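You operate a simulated robot arm through the tools that you are given. There is no shell and no other tool. Be economical: measure what you need, move in short steps, check, and stop when the job is done.

You are at the controls of a simulated robot arm. One attempt, no reset.

JOB
Sponge the trowel lines out of the low patch with the later date, then close it with a wet trowel.
Fine: float and trowel are wetted in the wash tub and go back; the other patch stays as it is.

Only the result counts: the job must be done as asked and must still hold three seconds after the hand-in. Knocking over, shifting, dropping, spilling or breaking anything else fails it.

ROBOT AND FRAMES
A 6-joint arm with a two-finger parallel gripper, fixed in place. Base frame: the origin is at the foot of the arm, x ahead of it, y to its left, z up. Lengths are in m, angles in degrees, forces in N, time in s.
With the tool pointing down near the work surface it reaches from about 0.14 to 0.74 m from the base axis. Its first joint turns from -166.0 to 166.0 degrees. Payload 3.91 kg.
The tool frame sits at the grasp point between the pads (the TCP): z along the fingers, y along the line on which they close. The tips reach 0.03 m beyond it. The gripper opens to 0.11 m. The fingers are 0.02 m wide and 0.01 m thick; the gripper's body (0.048 by 0.112 m) begins 0.055 m behind the TCP.
Orientation is told as [roll, pitch, yaw] about the base's x, y, z axes, in that order, counted from this pose: with the fingers straight down and closing along the base's y, the tool's x points along the base's -x, its y along +y and its z along -z.

CONTROLS
- The arm moves only by the tool nudge_tool. Its arguments are lists of equal length, an entry for each row: "linear": the shift along the tool's x, y, z in m, a list of three; "turn": the turn, a rotation vector about the tool's x, y, z in degrees, a list of three; "claw": the opening, from 0 (shut) to 1 (fully open). In form: {"linear": [[x, y, z], ...], "turn": [[rx, ry, rz], ...], "claw": [claw, ...]}. A call has 1 to 10 rows; each row shifts and turns the commanded pose from where the row before left it, along the tool's axes as they then stand. Rows are played at 5 a second. More than 0.05 m and 8.6 degrees between two rows, or a gripper value outside its range, and nothing of the call is played. A pose out of reach is approached as far as the arm can. The call stops where the force on the tool passes 40 N (or 10 N more than at its start, if that is more) or the arm is blocked; 0.2 s more then pass. Each finger travels about 0.045 m/s and halts on what it meets, pressing with about 40 N; the grip force reading is that of the motor and also rises with nothing between the fingers. The clock runs only during rows and for 0.2 s after the last one: add rows that do not move to give the fingers time. The reply holds the time, the measured pose of the TCP, the force on the tool along the base axes, the opening and the grip force, in the units named above and with some noise, and new pictures: "show" is both (left out), scene, wrist or none.
- Cameras (640 x 400 px; columns grow to the right, rows downward): "scene" is fixed at [0.2186, 0.6516, 1.8951]; the picture's right is [-1.00, -0.09, 0.00], its down [-0.08, 0.92, -0.38] and it looks along [0.03, -0.38, -0.92] (base axes); focal length 268 px, centre (320, 200). "wrist" rides on the gripper at [0.071, 0.021, -0.107] in the tool frame; the picture's right is [-0.29, 0.96, 0.00], its down [-0.76, -0.23, -0.61] and it looks along [-0.58, -0.18, 0.79] (tool axes); focal length 243 px, centre (320, 200). There is no depth. A picture from a camera that has moved, and an enlarged one, comes with that camera's place and axes in the base frame and with its lens.
- slide_trunk(by): slides the trunk up (or, below 0, down) by that many m; the arm rides with it, the base frame stays. It gives what a move gives, with no picture.
- close_up(camera, box): a new picture of the part [left, top, right, bottom] of that camera's present view, enlarged. It takes no simulated time.
- hand_in(): hands the job in; it is judged then, once.

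Go step by step. Nothing tells you positions but the pictures and the camera data: compare them with the known pose of the tool, close in by small moves and look again before you grip or let go. The budget is 120 turns and 170 pictures, counting those below and the enlarged ones. Unless the task says otherwise, let go and move clear before handing in, and close with one line.

The tools are called as name(argument=value, ...) on one line, values as JSON. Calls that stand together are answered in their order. nudge_tool: Moves the arm, as the interface text tells. Its arguments: {"type":"object","properties":{"linear":{"type":"array","items":{"type":"array","items":{"type":"number"}}},"turn":{"type":"array","items":{"type":"array","items":{"type":"number"}}},"claw":{"type":"array","items":{"type":"number"}},"show":{"type":"string","enum":["both","scene","wrist","none"]}},"required":["linear","turn","claw"]} The other tools are called the same way: slide_trunk (by) slides the trunk up or down; close_up (camera, box) takes an enlarged picture of a part of a camera's view; hand_in () hands the job in.

At the start:

```text
t: 0.0
tcp_pos: [0.1542, 0.2864, 1.4209]
ee_rot: [0.0, 0.0, -0.1]
ft_force: [0.5, 0.0, 0.1]
width: 0.1097
grip_force: 0.1
trunk travel left (down, up): [-0.59, 0.0]
```

scene: 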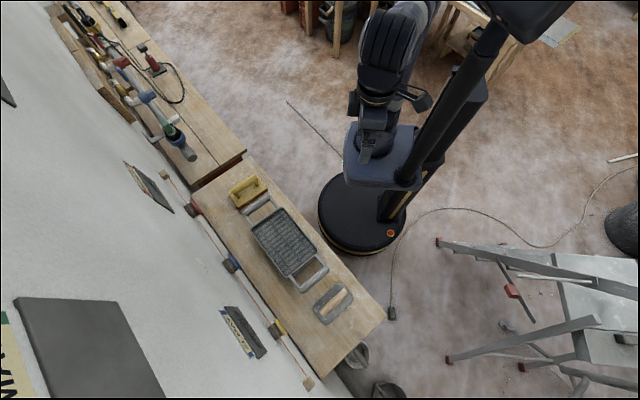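
wrist: 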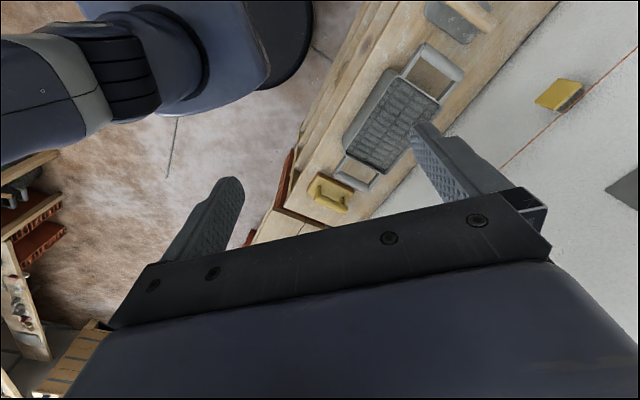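

I see a bench along a wall holding a yellow sponge float, a wash tub and a trowel, with patches on the wall. I'll enlarge these first.

close_up(camera="scene", box=[200, 280, 300, 380])

close_up(camera="scene", box=[100, 140, 200, 230])

close_up(camera="scene", box=[210, 160, 390, 340])

close_up(camera="scene", box=[0, 280, 180, 400])

```text
4.00 times, centred on (250, 330) of scene
camera zoom: at [0.2186, 0.6516, 1.8951], right [-1.0, -0.09, 0.0], down [-0.08, 0.92, -0.38], along [0.03, -0.38, -0.92], focal length 1072 px, centre (600, -320)
```

zoom: 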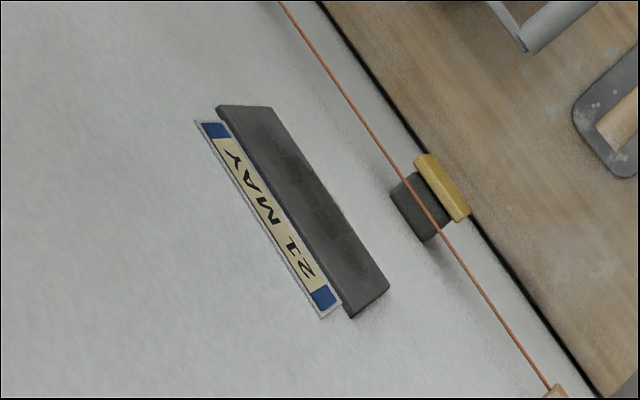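

```text
4.44 times, centred on (150, 185) of scene
camera zoom: at [0.2186, 0.6516, 1.8951], right [-1.0, -0.09, 0.0], down [-0.08, 0.92, -0.38], along [0.03, -0.38, -0.92], focal length 1192 px, centre (1076, 267)
```

zoom: 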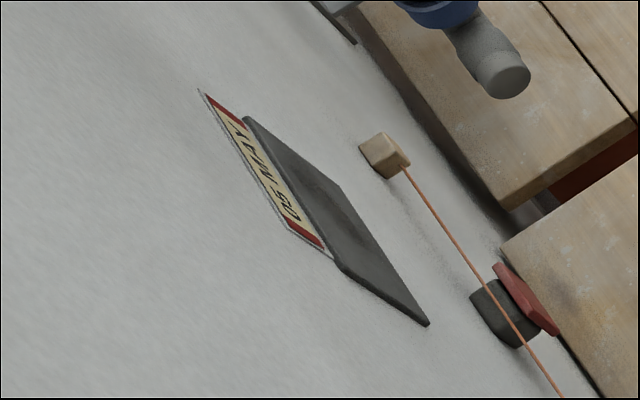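

```text
2.22 times, centred on (300, 250) of scene
camera zoom: at [0.2186, 0.6516, 1.8951], right [-1.0, -0.09, 0.0], down [-0.08, 0.92, -0.38], along [0.03, -0.38, -0.92], focal length 596 px, centre (364, 89)
```

zoom: 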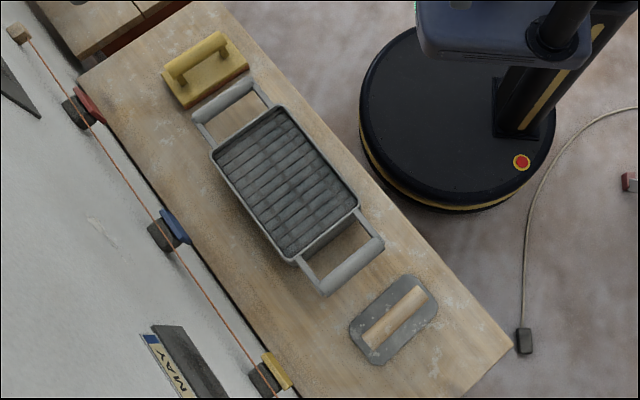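

```text
3.33 times, centred on (90, 340) of scene
camera zoom: at [0.2186, 0.6516, 1.8951], right [-1.0, -0.09, 0.0], down [-0.08, 0.92, -0.38], along [0.03, -0.38, -0.92], focal length 894 px, centre (1087, -267)
```

zoom: 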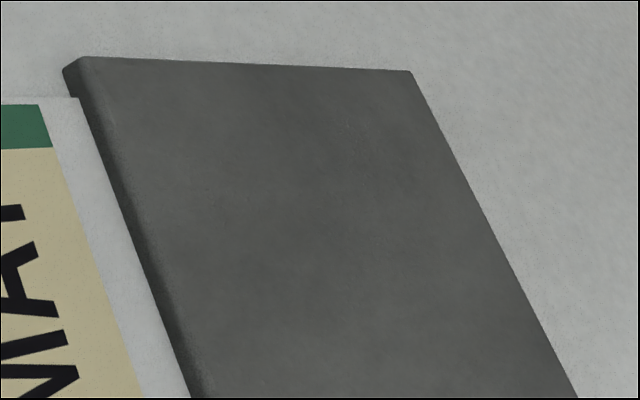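

The low patches read "21 MAY" (near end) and roughly "05 MAY" (far end), with larger ones higher up. The wall's inward normal lies about 41° from x. I'll yaw to face it and look.

nudge_tool(linear=[[0, 0, 0], [0, 0, 0], [0, 0, 0], [0, 0, 0], [0, 0, 0], [0, 0, 0]], turn=[[0, 0, -8.2], [0, 0, -8.2], [0, 0, -8.2], [0, 0, -8.2], [0, 0, -8.2], [0, 0, 0]], claw=[1, 1, 1, 1, 1, 1], show="wrist")

```text
t: 1.4
tcp_pos: [0.1562, 0.2859, 1.4203]
ee_rot: [0.0, -0.1, 41.0]
ft_force: [1.1, -0.5, -1.2]
width: 0.1099
grip_force: 0.1
trunk travel left (down, up): [-0.59, 0.0]
camera wrist: at [0.0875, 0.2564, 1.5267], right [-0.41, 0.91, 0.0], down [0.72, 0.32, 0.61], along [0.55, 0.25, -0.79], focal length 243 px, centre (320, 200)
```

wrist: 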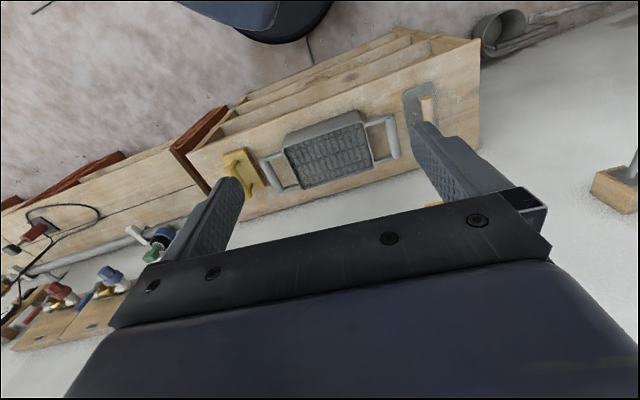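

Next I tilt the tool toward the wall and lower the trunk so I can view the patches.

slide_trunk(by=-0.3)

nudge_tool(linear=[[0, 0, 0], [0, 0, 0], [0, 0, 0], [0, 0, 0], [0, 0, 0], [0, 0, 0]], turn=[[0, -8, 0], [0, -8, 0], [0, -8, 0], [0, -8, 0], [0, -8, 0], [0, 0, 0]], claw=[1, 1, 1, 1, 1, 1], show="both")

```text
t: 4.4
tcp_pos: [0.1545, 0.2859, 1.1191]
ee_rot: [0.0, 0.1, 40.9]
ft_force: [0.8, 0.9, -0.2]
width: 0.1101
grip_force: 0.1
trunk travel left (down, up): [-0.29, 0.3]
```

```text
t: 5.8
tcp_pos: [0.1543, 0.2878, 1.1199]
ee_rot: [0.1, -40.2, 40.9]
ft_force: [-0.4, 0.1, 0.4]
width: 0.1098
grip_force: 0.1
trunk travel left (down, up): [-0.29, 0.3]
camera wrist: at [0.0481, 0.2223, 1.1553], right [-0.46, 0.87, 0.19], down [0.29, -0.05, 0.95], along [0.84, 0.49, -0.23], focal length 243 px, centre (320, 200)
```

scene: 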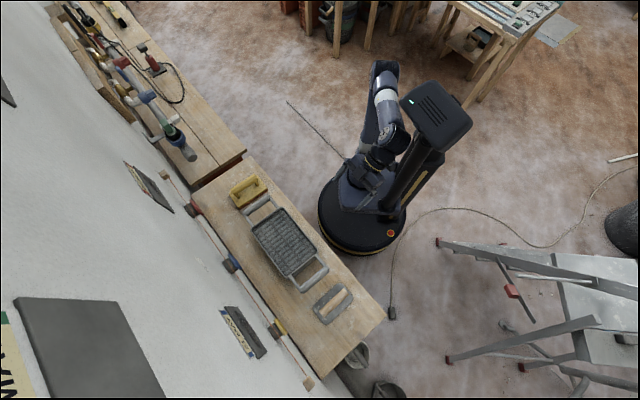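
wrist: 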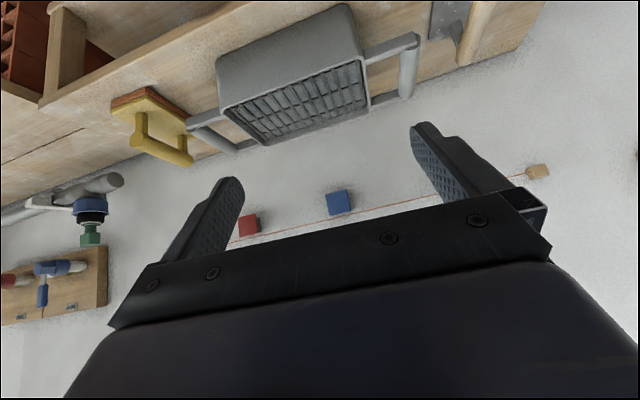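

I need more tilt to see the wall above the string line.

nudge_tool(linear=[[0, 0, 0], [0, 0, 0], [0, 0, 0], [0, 0, 0], [0, 0, 0], [0, 0, 0]], turn=[[0, -8, 0], [0, -8, 0], [0, -8, 0], [0, -8, 0], [0, 0, 0], [0, 0, 0]], claw=[1, 1, 1, 1, 1, 1], show="wrist")

```text
t: 7.2
tcp_pos: [0.155, 0.2879, 1.1191]
ee_rot: [0.2, -72.1, 40.8]
ft_force: [0.5, 1.1, 0.1]
width: 0.1103
grip_force: 0.1
trunk travel left (down, up): [-0.29, 0.3]
camera wrist: at [0.0476, 0.2222, 1.0846], right [-0.56, 0.78, 0.28], down [-0.11, -0.4, 0.91], along [0.82, 0.48, 0.31], focal length 243 px, centre (320, 200)
```

wrist: 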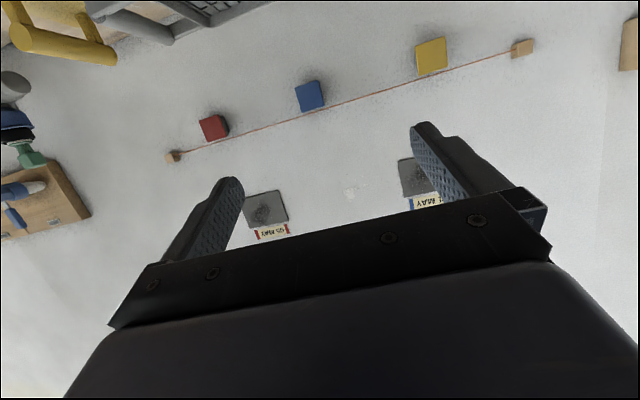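

close_up(camera="wrist", box=[220, 160, 320, 260])

close_up(camera="wrist", box=[380, 130, 460, 220])

```text
4.00 times, centred on (270, 210) of wrist
camera zoom: at [0.0476, 0.2222, 1.0846], right [-0.56, 0.78, 0.28], down [-0.11, -0.4, 0.91], along [0.82, 0.48, 0.31], focal length 970 px, centre (520, 160)
```

zoom: 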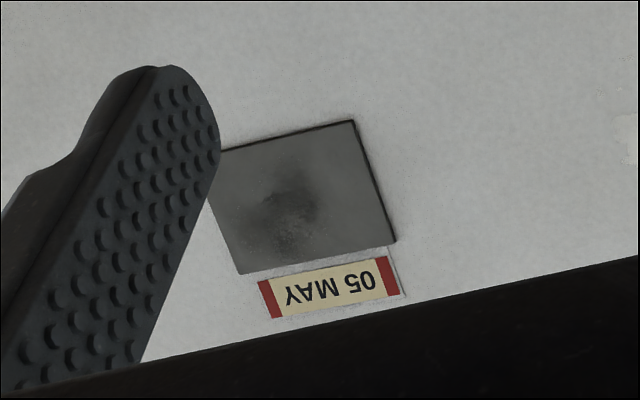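

```text
4.44 times, centred on (420, 175) of wrist
camera zoom: at [0.0476, 0.2222, 1.0846], right [-0.56, 0.78, 0.28], down [-0.11, -0.4, 0.91], along [0.82, 0.48, 0.31], focal length 1078 px, centre (-124, 311)
```

zoom: 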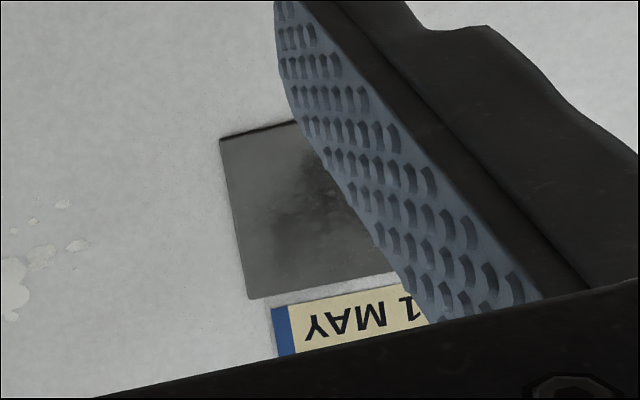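

The later low patch is 21 MAY: centre near (0.368, 0.702, 1.27), about 0.12 by 0.09 m, on a wall whose normal is at about 45°. I'll go back to tool-down and move above the float.

nudge_tool(linear=[[0, 0, 0], [0, 0, 0], [0, 0, 0], [0, 0, 0], [0, 0, 0], [0, 0, 0], [0, 0, 0], [0, 0, 0], [0, 0, 0], [0, 0, 0]], turn=[[0, 8, 0], [0, 8, 0], [0, 8, 0], [0, 8, 0], [0, 8, 0], [0, 8, 0], [0, 8, 0], [0, 8, 0], [0, 8, 0], [0, 0, -4.1]], claw=[1, 1, 1, 1, 1, 1, 1, 1, 1, 1], show="none")

nudge_tool(linear=[[-0.026, -0.04, 0.006], [-0.026, -0.04, 0.006], [-0.026, -0.04, 0.006], [-0.026, -0.04, 0.006], [-0.026, -0.04, 0.006], [-0.026, -0.04, 0.006], [-0.026, -0.04, 0.006], [-0.026, -0.04, 0.006], [-0.026, -0.036, 0.006], [0, 0, 0]], turn=[[0, 0, 0], [0, 0, 0], [0, 0, 0], [0, 0, 0], [0, 0, 0], [0, 0, 0], [0, 0, 0], [0, 0, 0], [0, 0, 0], [0, 0, 0]], claw=[1, 1, 1, 1, 1, 1, 1, 1, 1, 1], show="both")

```text
t: 9.4
tcp_pos: [0.1554, 0.2868, 1.121]
ee_rot: [0.0, 0.2, 45.1]
ft_force: [0.6, 1.0, -0.4]
width: 0.1102
grip_force: 0.1
trunk travel left (down, up): [-0.29, 0.3]
```

```text
t: 11.6
tcp_pos: [0.5615, 0.1969, 1.0509]
ee_rot: [-0.1, -0.3, 45.0]
ft_force: [-0.4, -0.1, -0.6]
width: 0.1098
grip_force: 0.1
out of reach, approached as far as the arm can: row 9
trunk travel left (down, up): [-0.29, 0.3]
camera wrist: at [0.4975, 0.1631, 1.1574], right [-0.47, 0.88, 0.0], down [0.7, 0.37, 0.61], along [0.54, 0.29, -0.79], focal length 243 px, centre (320, 200)
```

scene: 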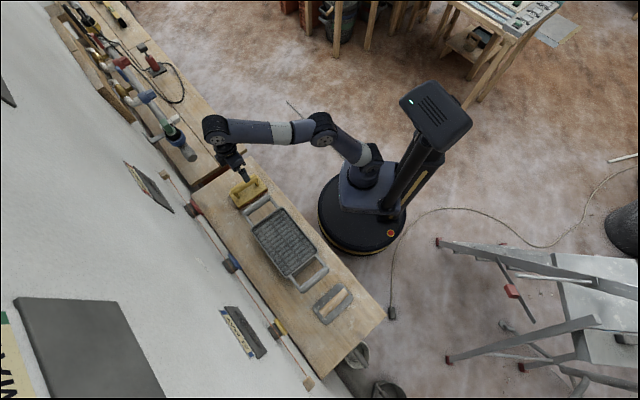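
wrist: 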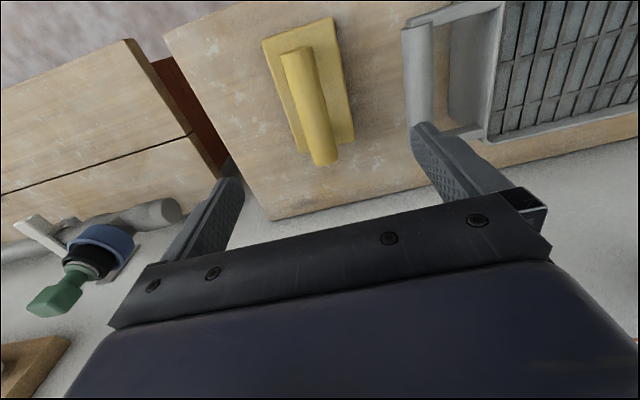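

The float handle's axis lies along the wall normal, centred near (0.578, 0.197) with its top at z≈0.875. I'll lower the trunk a bit and centre on it.

slide_trunk(by=-0.12)

nudge_tool(linear=[[-0.012, -0.012, 0], [0, 0, 0]], turn=[[0, 0, 0], [0, 0, 0]], claw=[1, 1], show="wrist")

```text
t: 13.1
tcp_pos: [0.5618, 0.1981, 0.9317]
ee_rot: [-0.1, -0.2, 45.0]
ft_force: [-0.9, -0.4, 0.6]
width: 0.11
grip_force: 0.1
trunk travel left (down, up): [-0.17, 0.42]
```

```text
t: 13.7
tcp_pos: [0.5746, 0.1952, 0.9249]
ee_rot: [-0.2, -0.4, 45.0]
ft_force: [0.3, 0.2, 0.0]
width: 0.1101
grip_force: 0.1
out of reach, approached as far as the arm can: row 1
trunk travel left (down, up): [-0.17, 0.42]
camera wrist: at [0.5084, 0.1609, 1.0309], right [-0.47, 0.88, 0.0], down [0.7, 0.37, 0.61], along [0.54, 0.29, -0.79], focal length 243 px, centre (320, 200)
```

wrist: 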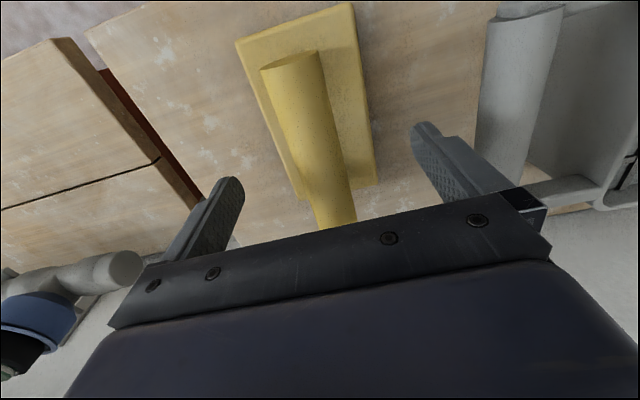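

The arm is near its reach limit with the trunk this high. I'll raise the tool and lower the trunk by a matching amount.

nudge_tool(linear=[[0, 0, -0.045], [0, 0, -0.045], [0, 0, -0.045], [0, 0, -0.035], [0, 0, 0]], turn=[[0, 0, 0], [0, 0, 0], [0, 0, 0], [0, 0, 0], [0, 0, 0]], claw=[1, 1, 1, 1, 1], show="none")

slide_trunk(by=-0.17)

nudge_tool(linear=[[0, 0, 0], [0, 0, 0]], turn=[[0, 0, 0], [0, 0, 0]], claw=[1, 1], show="both")

```text
t: 14.9
tcp_pos: [0.5172, 0.1737, 0.9647]
ee_rot: [-0.1, -0.4, 45.0]
ft_force: [1.0, -0.4, 0.5]
width: 0.1101
grip_force: 0.0
out of reach, approached as far as the arm can: row 1, 2, 3, 4
trunk travel left (down, up): [-0.17, 0.42]
```

```text
t: 16.1
tcp_pos: [0.5174, 0.1734, 0.8601]
ee_rot: [-0.9, -1.8, 45.0]
ft_force: [-3.5, -0.7, 7.4]
width: 0.109
grip_force: 0.0
trunk travel left (down, up): [-0.056, 0.534]
stopped: the force on the tool passed its limit (the readings are from after the stop); the commanded pose is now the measured one
```

```text
t: 16.8
tcp_pos: [0.5164, 0.174, 0.8588]
ee_rot: [-0.9, -1.7, 45.0]
ft_force: [-3.0, -0.9, 9.4]
width: 0.1092
grip_force: 0.1
trunk travel left (down, up): [-0.056, 0.534]
camera wrist: at [0.4487, 0.1381, 0.9633], right [-0.47, 0.88, -0.01], down [0.68, 0.37, 0.63], along [0.56, 0.29, -0.77], focal length 243 px, centre (320, 200)
```

scene: 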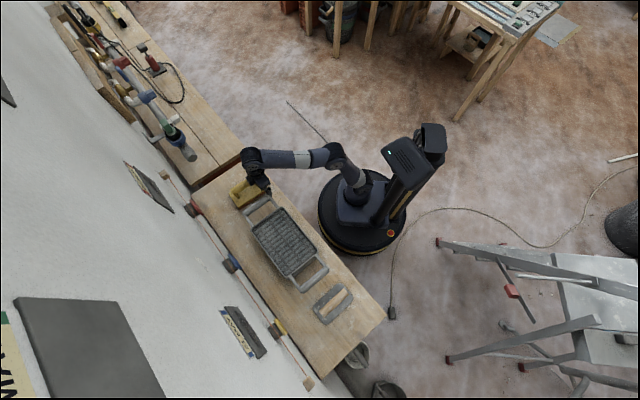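
wrist: 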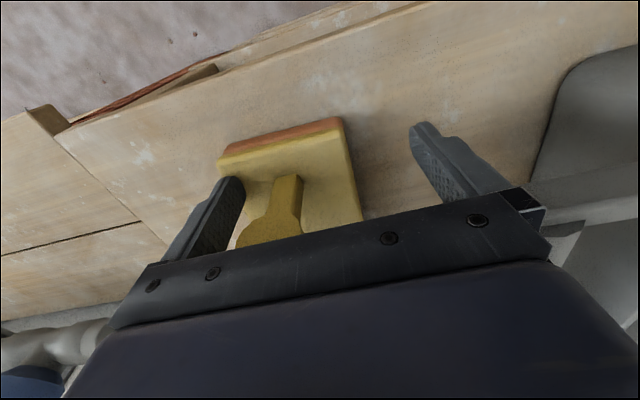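

I misjudged that: the shoulder is low, so reach improves as the trunk goes up. A fingertip is touching the float, so I'll lift straight up with the trunk and check.

slide_trunk(by=0.15)

nudge_tool(linear=[[0, 0, 0]], turn=[[0, 0, 0]], claw=[1], show="both")

close_up(camera="scene", box=[210, 160, 390, 340])

```text
t: 18.5
tcp_pos: [0.5175, 0.1744, 1.009]
ee_rot: [-0.8, -1.5, 45.1]
ft_force: [-0.4, -0.5, -0.5]
width: 0.1099
grip_force: 0.1
trunk travel left (down, up): [-0.206, 0.384]
```

```text
t: 18.9
tcp_pos: [0.5181, 0.174, 1.0084]
ee_rot: [-0.8, -1.6, 45.1]
ft_force: [-0.5, 0.0, 0.5]
width: 0.1102
grip_force: 0.1
trunk travel left (down, up): [-0.206, 0.384]
camera wrist: at [0.4494, 0.1384, 1.1127], right [-0.47, 0.88, -0.01], down [0.68, 0.37, 0.63], along [0.56, 0.29, -0.77], focal length 243 px, centre (320, 200)
```

scene: 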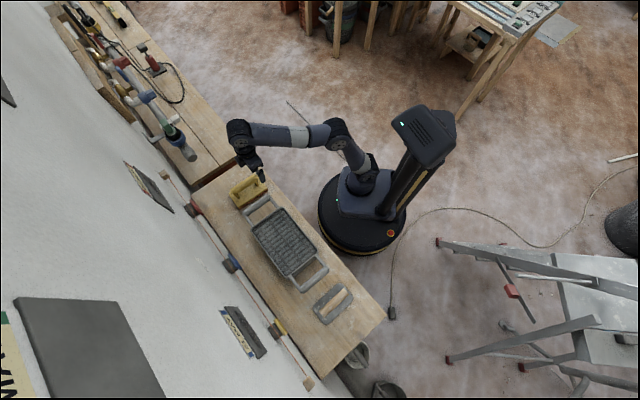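
wrist: 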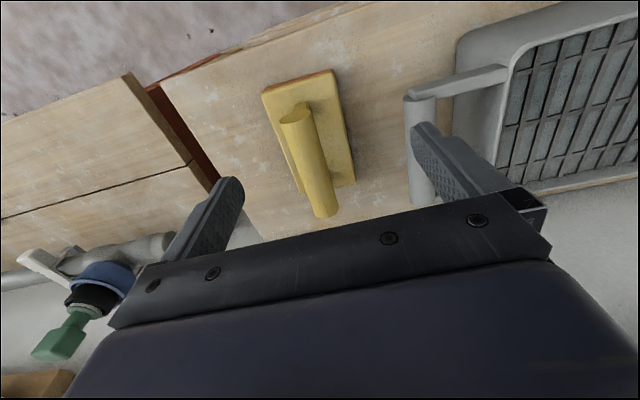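

```text
2.22 times, centred on (300, 250) of scene
camera zoom: at [0.2186, 0.6516, 1.8951], right [-1.0, -0.09, 0.0], down [-0.08, 0.92, -0.38], along [0.03, -0.38, -0.92], focal length 596 px, centre (364, 89)
```

zoom: 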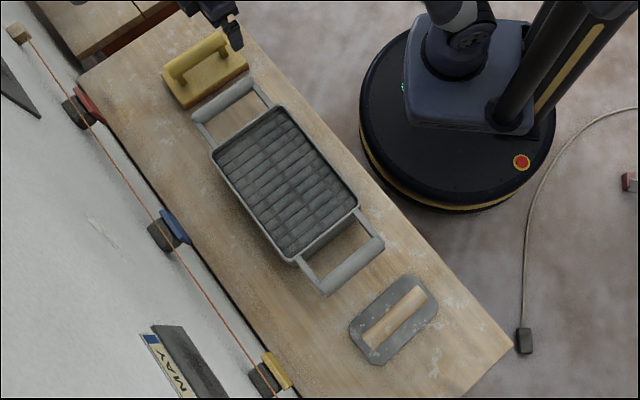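

The float hasn't moved. Now I raise the trunk near the top, level the tool and come down over the float.

slide_trunk(by=0.33)

nudge_tool(linear=[[0, 0, 0], [0, 0, 0.045], [0, 0, 0.045], [0, 0, 0.045], [0, 0, 0.045], [0, 0, 0.045], [0, 0, 0.045], [-0.03, -0.013, 0.045], [-0.0287, -0.013, 0.04], [0, 0, 0]], turn=[[-0.8, 1.6, 0], [0, 0, 0], [0, 0, 0], [0, 0, 0], [0, 0, 0], [0, 0, 0], [0, 0, 0], [0, 0, 0], [0, 0, 0], [0, 0, 0]], claw=[1, 1, 1, 1, 1, 1, 1, 1, 1, 1], show="wrist")

```text
t: 22.1
tcp_pos: [0.5177, 0.175, 1.3392]
ee_rot: [-0.8, -1.6, 45.2]
ft_force: [0.1, 0.1, 0.2]
width: 0.11
grip_force: 0.0
trunk travel left (down, up): [-0.536, 0.054]
```

```text
refused: row 8 steps farther than a row can; nothing moved
```

nudge_tool(linear=[[0, 0, 0], [0, 0, 0.045], [0, 0, 0.045], [0, 0, 0.045], [0, 0, 0.045], [0, 0, 0.045], [0, 0, 0.045], [-0.03, -0.013, 0.035], [-0.0287, -0.013, 0.035], [0, 0, 0]], turn=[[-0.8, 1.6, 0], [0, 0, 0], [0, 0, 0], [0, 0, 0], [0, 0, 0], [0, 0, 0], [0, 0, 0], [0, 0, 0], [0, 0, 0], [0, 0, 0]], claw=[1, 1, 1, 1, 1, 1, 1, 1, 1, 1], show="wrist")

```text
t: 24.4
tcp_pos: [0.5747, 0.1961, 0.99]
ee_rot: [0.0, -0.1, 45.1]
ft_force: [-0.4, -0.4, 0.4]
width: 0.11
grip_force: 0.1
out of reach, approached as far as the arm can: row 1
trunk travel left (down, up): [-0.536, 0.054]
camera wrist: at [0.5098, 0.1613, 1.0971], right [-0.47, 0.88, 0.0], down [0.7, 0.38, 0.61], along [0.54, 0.29, -0.79], focal length 243 px, centre (320, 200)
```

wrist: 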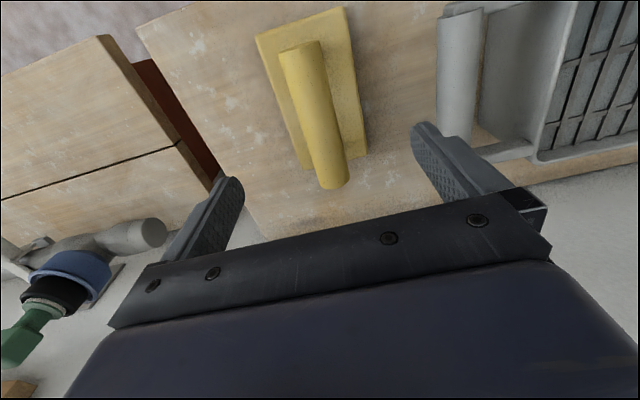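

The handle is centred about (0.586, 0.200), rotated roughly 2.5° clockwise. I'll align, narrow the claw a little and descend to z≈0.87, clear of the tub handle.

nudge_tool(linear=[[-0.009, -0.005, 0], [0, 0, 0.04], [0, 0, 0.03], [0, 0, 0]], turn=[[0, 0, 2.5], [0, 0, 0], [0, 0, 0], [0, 0, 0]], claw=[0.7, 0.7, 0.7, 0.7], show="both")

close_up(camera="scene", box=[210, 140, 290, 220])

```text
t: 25.4
tcp_pos: [0.5858, 0.2002, 0.9192]
ee_rot: [-0.1, 0.0, 42.6]
ft_force: [-0.1, 0.3, 0.1]
width: 0.077
grip_force: 0.1
trunk travel left (down, up): [-0.536, 0.054]
camera wrist: at [0.5183, 0.1664, 1.0264], right [-0.43, 0.9, 0.0], down [0.72, 0.34, 0.61], along [0.55, 0.26, -0.79], focal length 243 px, centre (320, 200)
```

scene: 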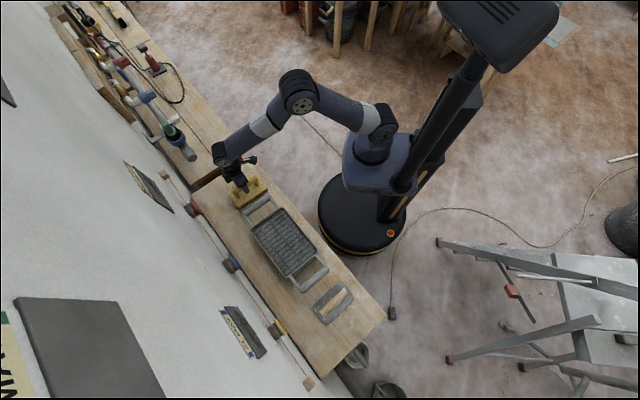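
wrist: 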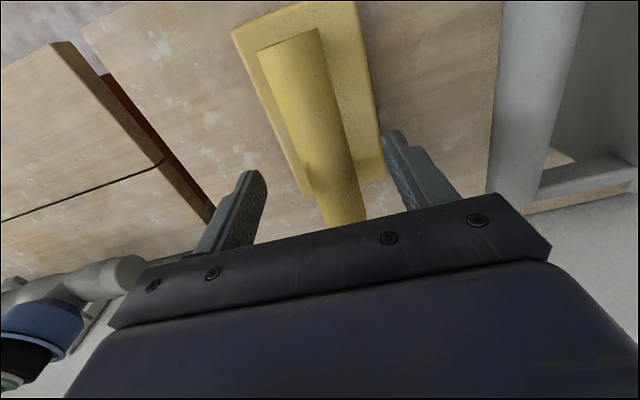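

```text
5.00 times, centred on (250, 180) of scene
camera zoom: at [0.2186, 0.6516, 1.8951], right [-1.0, -0.09, 0.0], down [-0.08, 0.92, -0.38], along [0.03, -0.38, -0.92], focal length 1340 px, centre (670, 300)
```

zoom: 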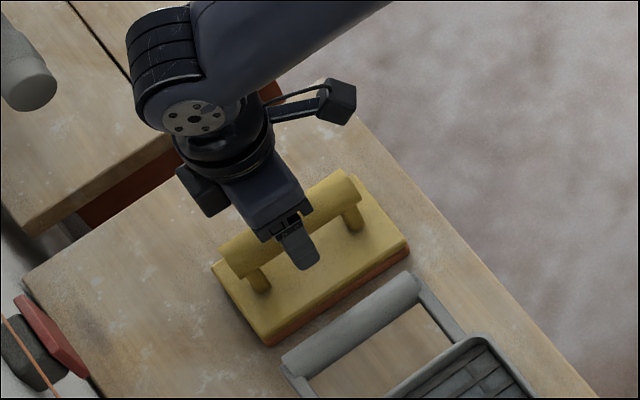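

The gripper straddles the middle of the handle. I descend and grip.

nudge_tool(linear=[[0, 0, 0.03], [0, 0, 0.021], [0, 0, 0]], turn=[[0, 0, 0], [0, 0, 0], [0, 0, 0]], claw=[0.7, 0.7, 0.7], show="none")

close_up(camera="scene", box=[210, 140, 290, 220])

```text
t: 26.1
tcp_pos: [0.586, 0.199, 0.8712]
ee_rot: [-0.1, 0.0, 42.7]
ft_force: [1.2, 0.8, 0.1]
width: 0.0772
grip_force: 0.1
trunk travel left (down, up): [-0.536, 0.054]
```

```text
5.00 times, centred on (250, 180) of scene
camera zoom: at [0.2186, 0.6516, 1.8951], right [-1.0, -0.09, 0.0], down [-0.08, 0.92, -0.38], along [0.03, -0.38, -0.92], focal length 1340 px, centre (670, 300)
```

zoom: 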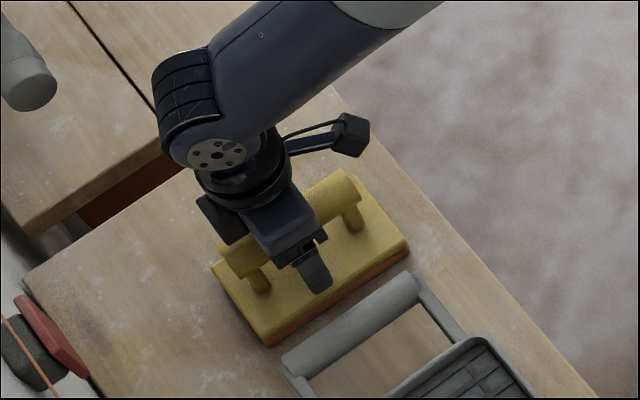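

Closing now.

nudge_tool(linear=[[0, 0, 0], [0, 0, 0], [0, 0, 0], [0, 0, 0], [0, 0, 0], [0, 0, 0]], turn=[[0, 0, 0], [0, 0, 0], [0, 0, 0], [0, 0, 0], [0, 0, 0], [0, 0, 0]], claw=[0.4, 0.1, 0, 0, 0, 0], show="wrist")

```text
t: 27.6
tcp_pos: [0.5854, 0.199, 0.8721]
ee_rot: [0.0, 0.0, 42.5]
ft_force: [-0.2, 0.5, 0.4]
width: 0.0317
grip_force: 39.6
trunk travel left (down, up): [-0.536, 0.054]
camera wrist: at [0.5185, 0.1669, 0.9778], right [-0.43, 0.9, 0.0], down [0.72, 0.34, 0.61], along [0.55, 0.26, -0.79], focal length 243 px, centre (320, 200)
```

wrist: 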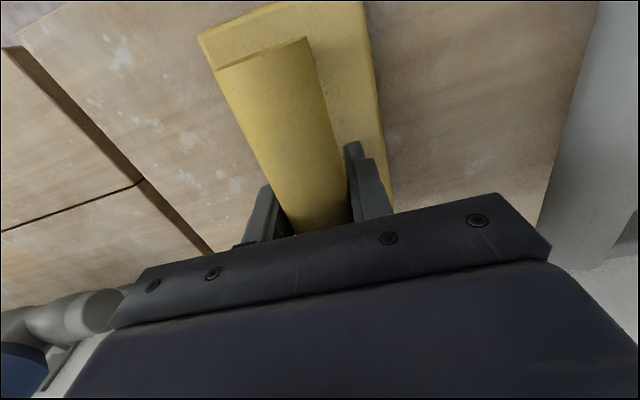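

Gripped (home pose: TCP 0.5854, 0.199, 0.872, yaw 42.5). The float is too long to enter the tub this way round, so I lift it, rotate 90° and carry it over the tub centre near (0.337, 0.416).

nudge_tool(linear=[[0, 0, -0.02], [0, 0, -0.04], [0, 0, -0.04], [0, 0, -0.04], [0, 0, -0.04], [0, 0, -0.02], [0, 0, 0]], turn=[[0, 0, 0], [0, 0, 0], [0, 0, 0], [0, 0, 0], [0, 0, 0], [0, 0, 0], [0, 0, 0]], claw=[0, 0, 0, 0, 0, 0, 0], show="scene")

```text
t: 29.1
tcp_pos: [0.5847, 0.1987, 1.0702]
ee_rot: [0.0, -0.1, 42.6]
ft_force: [0.8, -0.1, -1.0]
width: 0.0316
grip_force: 39.9
trunk travel left (down, up): [-0.536, 0.054]
```

scene: 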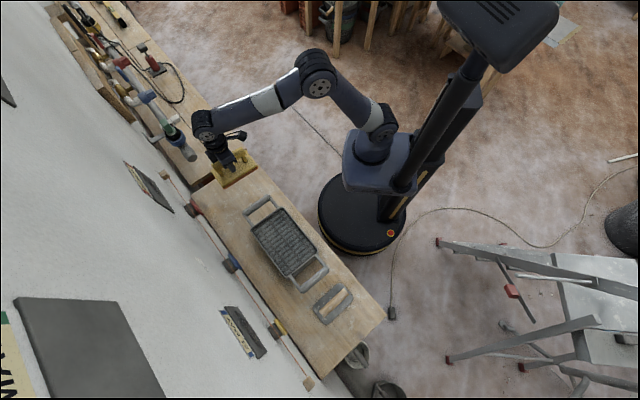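

Lifted cleanly. Now across to the tub, then rotate.

nudge_tool(linear=[[0.0044, 0.041, 0], [0.0044, 0.041, 0], [0.0044, 0.041, 0], [0.0044, 0.041, 0], [0.0044, 0.041, 0], [0.0044, 0.041, 0], [0.0044, 0.041, 0], [0.0044, 0.041, 0], [0, 0, 0]], turn=[[0, 0, 0], [0, 0, 0], [0, 0, 0], [0, 0, 0], [0, 0, 0], [0, 0, 0], [0, 0, 0], [0, 0, 0], [0, 0, 0]], claw=[0, 0, 0, 0, 0, 0, 0, 0, 0], show="none")

nudge_tool(linear=[[0, 0, 0], [0, 0, 0], [0, 0, 0], [0, 0, 0], [0, 0, 0], [0, 0, 0], [0, 0, 0], [0, 0, 0], [0, 0, 0], [0, 0, 0]], turn=[[0, 0, 8.5], [0, 0, 8.5], [0, 0, 8.5], [0, 0, 8.5], [0, 0, 8.5], [0, 0, 8.5], [0, 0, 8.5], [0, 0, 8.5], [0, 0, 8.5], [0, 0, 8.5]], claw=[0, 0, 0, 0, 0, 0, 0, 0, 0, 0], show="both")

close_up(camera="scene", box=[235, 180, 345, 300])

```text
t: 31.1
tcp_pos: [0.336, 0.4175, 1.0709]
ee_rot: [-0.1, 0.1, 42.6]
ft_force: [-1.0, 0.6, -1.2]
width: 0.0315
grip_force: 40.1
trunk travel left (down, up): [-0.536, 0.054]
```

```text
t: 33.4
tcp_pos: [0.3359, 0.4167, 1.0702]
ee_rot: [0.0, 0.1, -42.7]
ft_force: [0.1, 0.5, -1.1]
width: 0.0319
grip_force: 39.5
trunk travel left (down, up): [-0.536, 0.054]
camera wrist: at [0.2995, 0.481, 1.1777], right [0.86, 0.51, 0.0], down [0.4, -0.68, 0.61], along [0.31, -0.52, -0.79], focal length 243 px, centre (320, 200)
```

scene: 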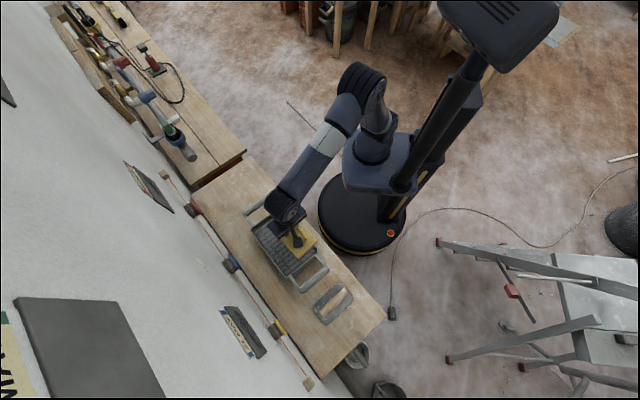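
wrist: 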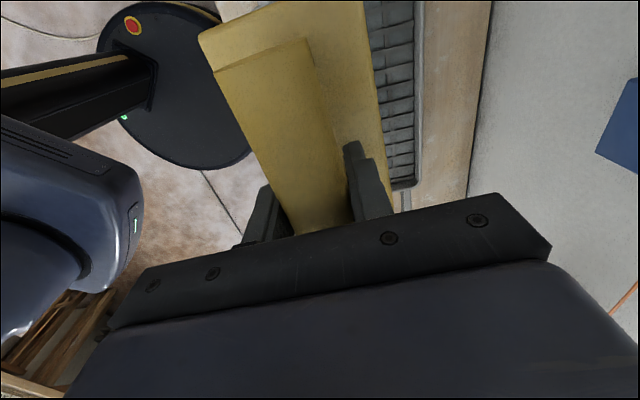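

```text
3.33 times, centred on (290, 240) of scene
camera zoom: at [0.2186, 0.6516, 1.8951], right [-1.0, -0.09, 0.0], down [-0.08, 0.92, -0.38], along [0.03, -0.38, -0.92], focal length 894 px, centre (420, 67)
```

zoom: 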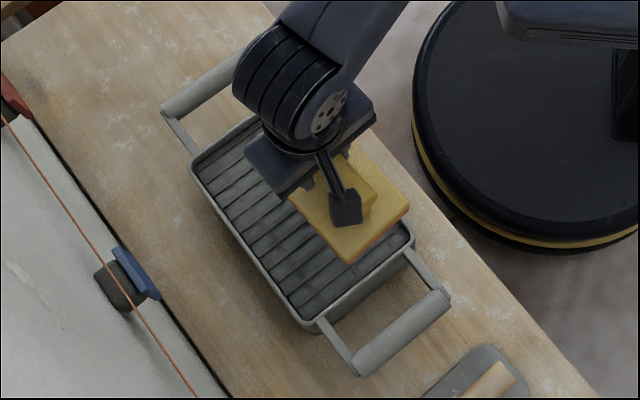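

I need the tub's rim height before dipping, so I'm enlarging the wrist view of the rim corner.

close_up(camera="wrist", box=[350, 80, 500, 220])

```text
2.86 times, centred on (425, 150) of wrist
camera zoom: at [0.2995, 0.481, 1.1777], right [0.86, 0.51, 0.0], down [0.4, -0.68, 0.61], along [0.31, -0.52, -0.79], focal length 693 px, centre (20, 343)
```

zoom: 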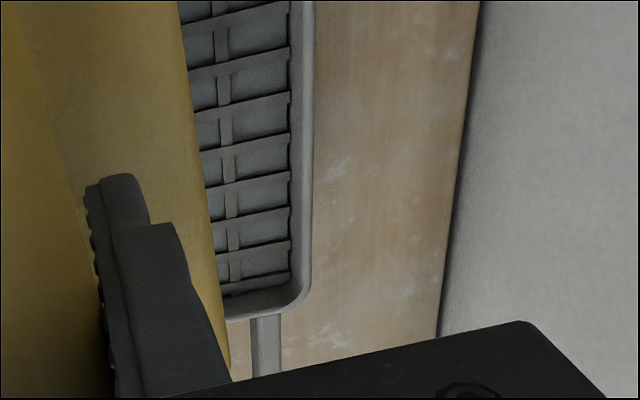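

The rim is at z≈0.926, with slats and water just under it, and the corrected tub centre is near n=0.562, t=0.043. I shift over it, square up and descend partway.

nudge_tool(linear=[[0, 0, 0], [-0.011, 0.012, 0], [-0.011, 0.012, 0.02], [0, 0, 0.025], [0, 0, 0]], turn=[[0, 0, 2.3], [0, 0, 0], [0, 0, 0], [0, 0, 0], [0, 0, 0]], claw=[0, 0, 0, 0, 0], show="wrist")

close_up(camera="scene", box=[235, 180, 345, 300])

```text
t: 34.5
tcp_pos: [0.3675, 0.4182, 1.0258]
ee_rot: [0.1, -0.1, -44.7]
ft_force: [0.0, 0.0, -1.1]
width: 0.0317
grip_force: 40.2
trunk travel left (down, up): [-0.536, 0.054]
camera wrist: at [0.3336, 0.4848, 1.1316], right [0.88, 0.48, 0.0], down [0.38, -0.7, 0.61], along [0.29, -0.54, -0.79], focal length 243 px, centre (320, 200)
```

wrist: 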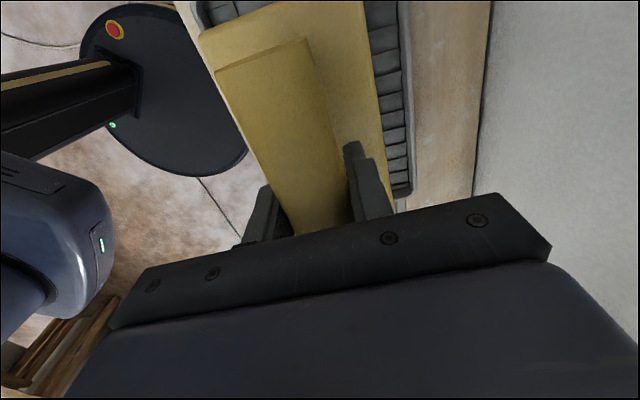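

```text
3.33 times, centred on (290, 240) of scene
camera zoom: at [0.2186, 0.6516, 1.8951], right [-1.0, -0.09, 0.0], down [-0.08, 0.92, -0.38], along [0.03, -0.38, -0.92], focal length 894 px, centre (420, 67)
```

zoom: 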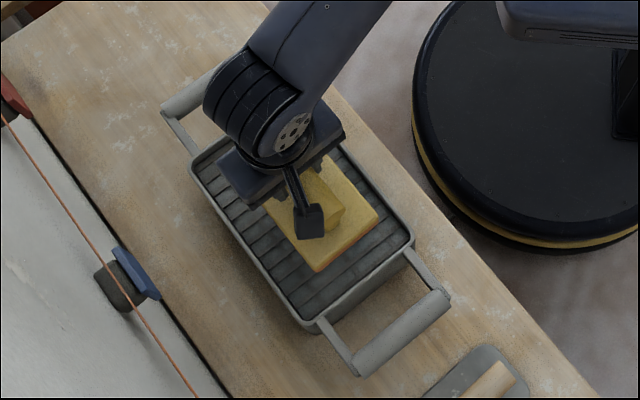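

It looks well placed, so I lower further toward the slats.

nudge_tool(linear=[[0, 0, 0.02], [0, 0, 0.01], [0, 0, 0]], turn=[[0, 0, 0], [0, 0, 0], [0, 0, 0]], claw=[0, 0, 0], show="wrist")

close_up(camera="scene", box=[245, 190, 335, 290])

```text
t: 35.4
tcp_pos: [0.3686, 0.4184, 0.995]
ee_rot: [0.0, -0.1, -44.7]
ft_force: [0.0, 0.5, -1.3]
width: 0.0316
grip_force: 39.7
trunk travel left (down, up): [-0.536, 0.054]
camera wrist: at [0.3346, 0.4836, 1.1022], right [0.88, 0.48, 0.0], down [0.38, -0.7, 0.61], along [0.29, -0.54, -0.79], focal length 243 px, centre (320, 200)
```

wrist: 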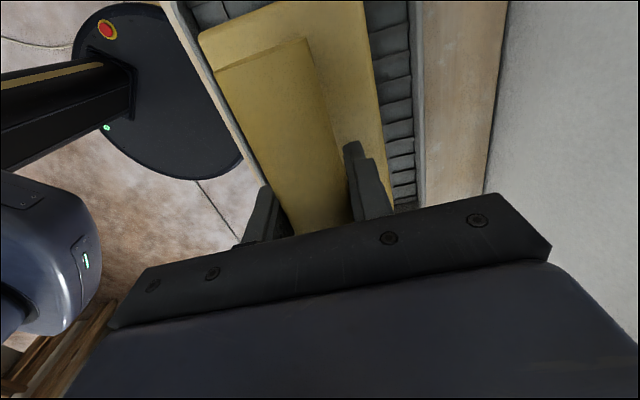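

```text
4.00 times, centred on (290, 240) of scene
camera zoom: at [0.2186, 0.6516, 1.8951], right [-1.0, -0.09, 0.0], down [-0.08, 0.92, -0.38], along [0.03, -0.38, -0.92], focal length 1072 px, centre (440, 40)
```

zoom: 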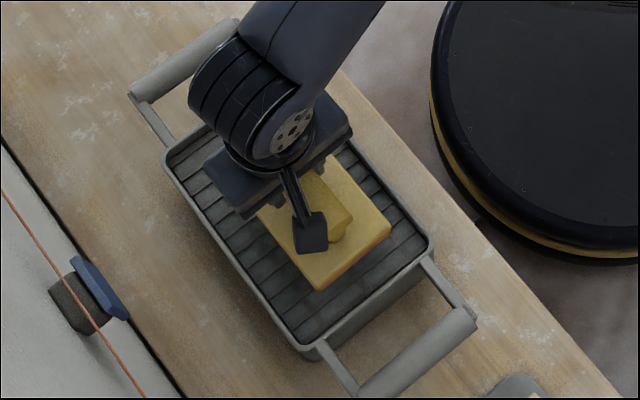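

The float sits about 1 cm toward the robot side, so I shift it wallward and dip on.

nudge_tool(linear=[[0, 0.011, 0], [0, 0, 0.008], [0, 0, 0.007], [0, 0, 0.006], [0, 0, 0]], turn=[[0, 0, 0], [0, 0, 0], [0, 0, 0], [0, 0, 0], [0, 0, 0]], claw=[0, 0, 0, 0, 0], show="none")

close_up(camera="scene", box=[245, 190, 335, 290])

```text
t: 36.5
tcp_pos: [0.377, 0.4261, 0.974]
ee_rot: [0.0, 0.0, -44.6]
ft_force: [0.1, 0.4, -1.3]
width: 0.0317
grip_force: 40.1
trunk travel left (down, up): [-0.536, 0.054]
```

```text
4.00 times, centred on (290, 240) of scene
camera zoom: at [0.2186, 0.6516, 1.8951], right [-1.0, -0.09, 0.0], down [-0.08, 0.92, -0.38], along [0.03, -0.38, -0.92], focal length 1072 px, centre (440, 40)
```

zoom: 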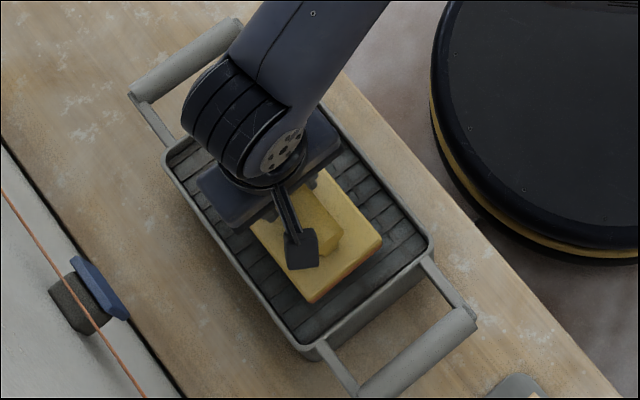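

Centred now. I continue down in small steps until there's light contact.

nudge_tool(linear=[[0, 0, 0.005], [0, 0, 0.005], [0, 0, 0.005], [0, 0, 0]], turn=[[0, 0, 0], [0, 0, 0], [0, 0, 0], [0, 0, 0]], claw=[0, 0, 0, 0], show="none")

close_up(camera="scene", box=[245, 190, 335, 290])

```text
t: 37.5
tcp_pos: [0.3778, 0.4263, 0.9601]
ee_rot: [-0.1, -0.1, -44.7]
ft_force: [0.4, -0.1, -0.9]
width: 0.0316
grip_force: 39.4
trunk travel left (down, up): [-0.536, 0.054]
```

```text
4.00 times, centred on (290, 240) of scene
camera zoom: at [0.2186, 0.6516, 1.8951], right [-1.0, -0.09, 0.0], down [-0.08, 0.92, -0.38], along [0.03, -0.38, -0.92], focal length 1072 px, centre (440, 40)
```

zoom: 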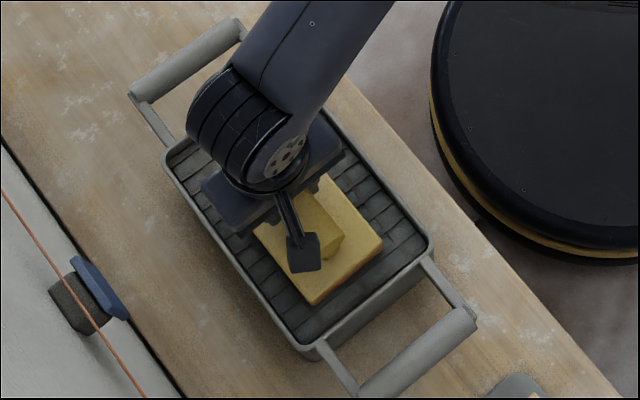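

nudge_tool(linear=[[0, 0, 0.005], [0, 0, 0.005], [0, 0, 0.005], [0, 0, 0]], turn=[[0, 0, 0], [0, 0, 0], [0, 0, 0], [0, 0, 0]], claw=[0, 0, 0, 0], show="none")

close_up(camera="scene", box=[245, 190, 335, 290])

```text
t: 38.5
tcp_pos: [0.3773, 0.4259, 0.9472]
ee_rot: [0.3, 0.0, -44.7]
ft_force: [4.5, 5.9, 38.4]
width: 0.0317
grip_force: 40.0
trunk travel left (down, up): [-0.536, 0.054]
```

```text
4.00 times, centred on (290, 240) of scene
camera zoom: at [0.2186, 0.6516, 1.8951], right [-1.0, -0.09, 0.0], down [-0.08, 0.92, -0.38], along [0.03, -0.38, -0.92], focal length 1072 px, centre (440, 40)
```

zoom: 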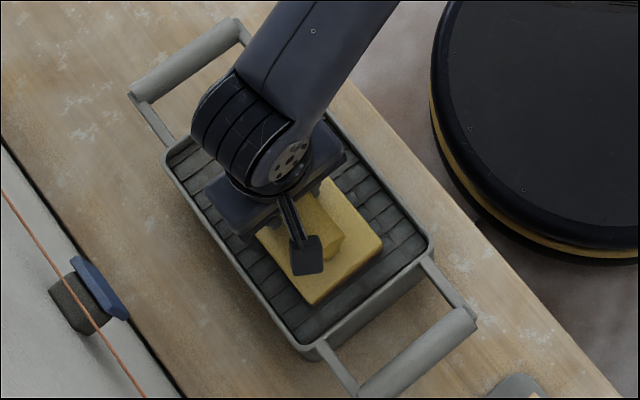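

Contact with the slats under light pressure. I hold briefly, then lift and check.

nudge_tool(linear=[[0, 0, -0.003], [0, 0, 0], [0, 0, 0], [0, 0, -0.02], [0, 0, -0.03], [0, 0, -0.04], [0, 0, -0.04], [0, 0, 0]], turn=[[0, 0, 0], [0, 0, 0], [0, 0, 0], [0, 0, 0], [0, 0, 0], [0, 0, 0], [0, 0, 0], [0, 0, 0]], claw=[0, 0, 0, 0, 0, 0, 0, 0], show="none")

close_up(camera="scene", box=[245, 190, 335, 290])

```text
t: 40.4
tcp_pos: [0.3759, 0.4254, 1.0772]
ee_rot: [0.1, -0.1, -44.7]
ft_force: [-0.8, 0.1, -1.5]
width: 0.0314
grip_force: 39.9
trunk travel left (down, up): [-0.536, 0.054]
```

```text
4.00 times, centred on (290, 240) of scene
camera zoom: at [0.2186, 0.6516, 1.8951], right [-1.0, -0.09, 0.0], down [-0.08, 0.92, -0.38], along [0.03, -0.38, -0.92], focal length 1072 px, centre (440, 40)
```

zoom: 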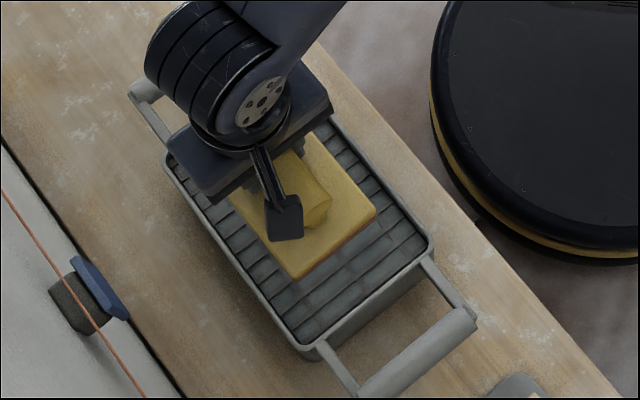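

Next I carry the float up and in front of the 21 MAY patch, keeping back from the wall, then turn the tool to face it.

nudge_tool(linear=[[0.032, -0.011, -0.031], [0.032, -0.011, -0.031], [0.032, -0.011, -0.031], [0.032, -0.011, -0.031], [0.032, -0.011, -0.031], [0.032, -0.011, -0.031], [0, 0, 0]], turn=[[0, 0, 0], [0, 0, 0], [0, 0, 0], [0, 0, 0], [0, 0, 0], [0, 0, 0], [0, 0, 0]], claw=[0, 0, 0, 0, 0, 0, 0], show="none")

nudge_tool(linear=[[0, 0, 0], [0, 0, 0], [0, 0, 0], [0, 0, 0], [0, 0, 0], [0, 0, 0], [0, 0, 0], [0, 0, 0], [0, 0, 0], [0, 0, 0]], turn=[[-8.2, 0, 0], [-8.2, 0, 0], [-8.2, 0, 0], [-8.2, 0, 0], [-8.2, 0, 0], [-8.2, 0, 0], [-8.2, 0, 0], [-8.2, 0, 0], [-8.2, 0, 0], [-8.2, 0, 0]], claw=[0, 0, 0, 0, 0, 0, 0, 0, 0, 0], show="both")

```text
t: 42.0
tcp_pos: [0.1918, 0.5159, 1.2652]
ee_rot: [0.1, -0.1, -44.8]
ft_force: [0.2, -0.3, -0.9]
width: 0.0319
grip_force: 39.8
trunk travel left (down, up): [-0.536, 0.054]
```

```text
t: 44.1
tcp_pos: [0.2206, 0.5309, 1.3755]
ee_rot: [80.4, -1.0, -44.4]
ft_force: [-0.1, -0.1, -1.1]
width: 0.0315
grip_force: 39.5
out of reach, approached as far as the arm can: row 9, 10
trunk travel left (down, up): [-0.536, 0.054]
camera wrist: at [0.0985, 0.5085, 1.4134], right [0.31, -0.08, 0.95], down [0.1, -0.99, -0.11], along [0.95, 0.13, -0.3], focal length 243 px, centre (320, 200)
```

scene: 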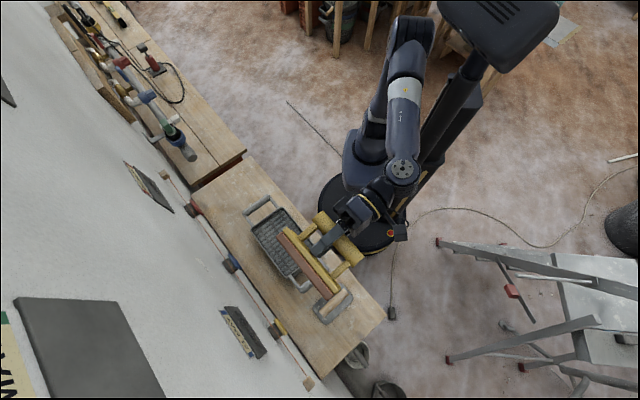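
wrist: 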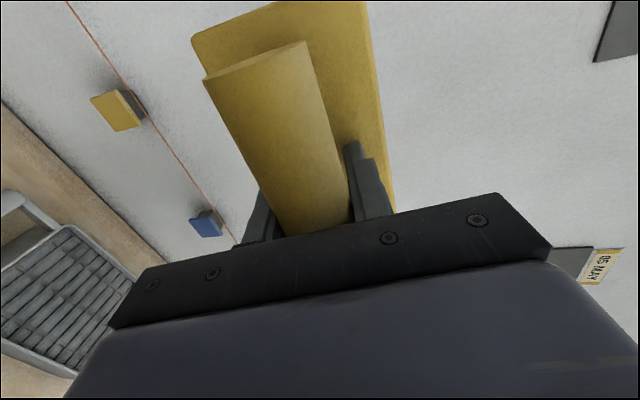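

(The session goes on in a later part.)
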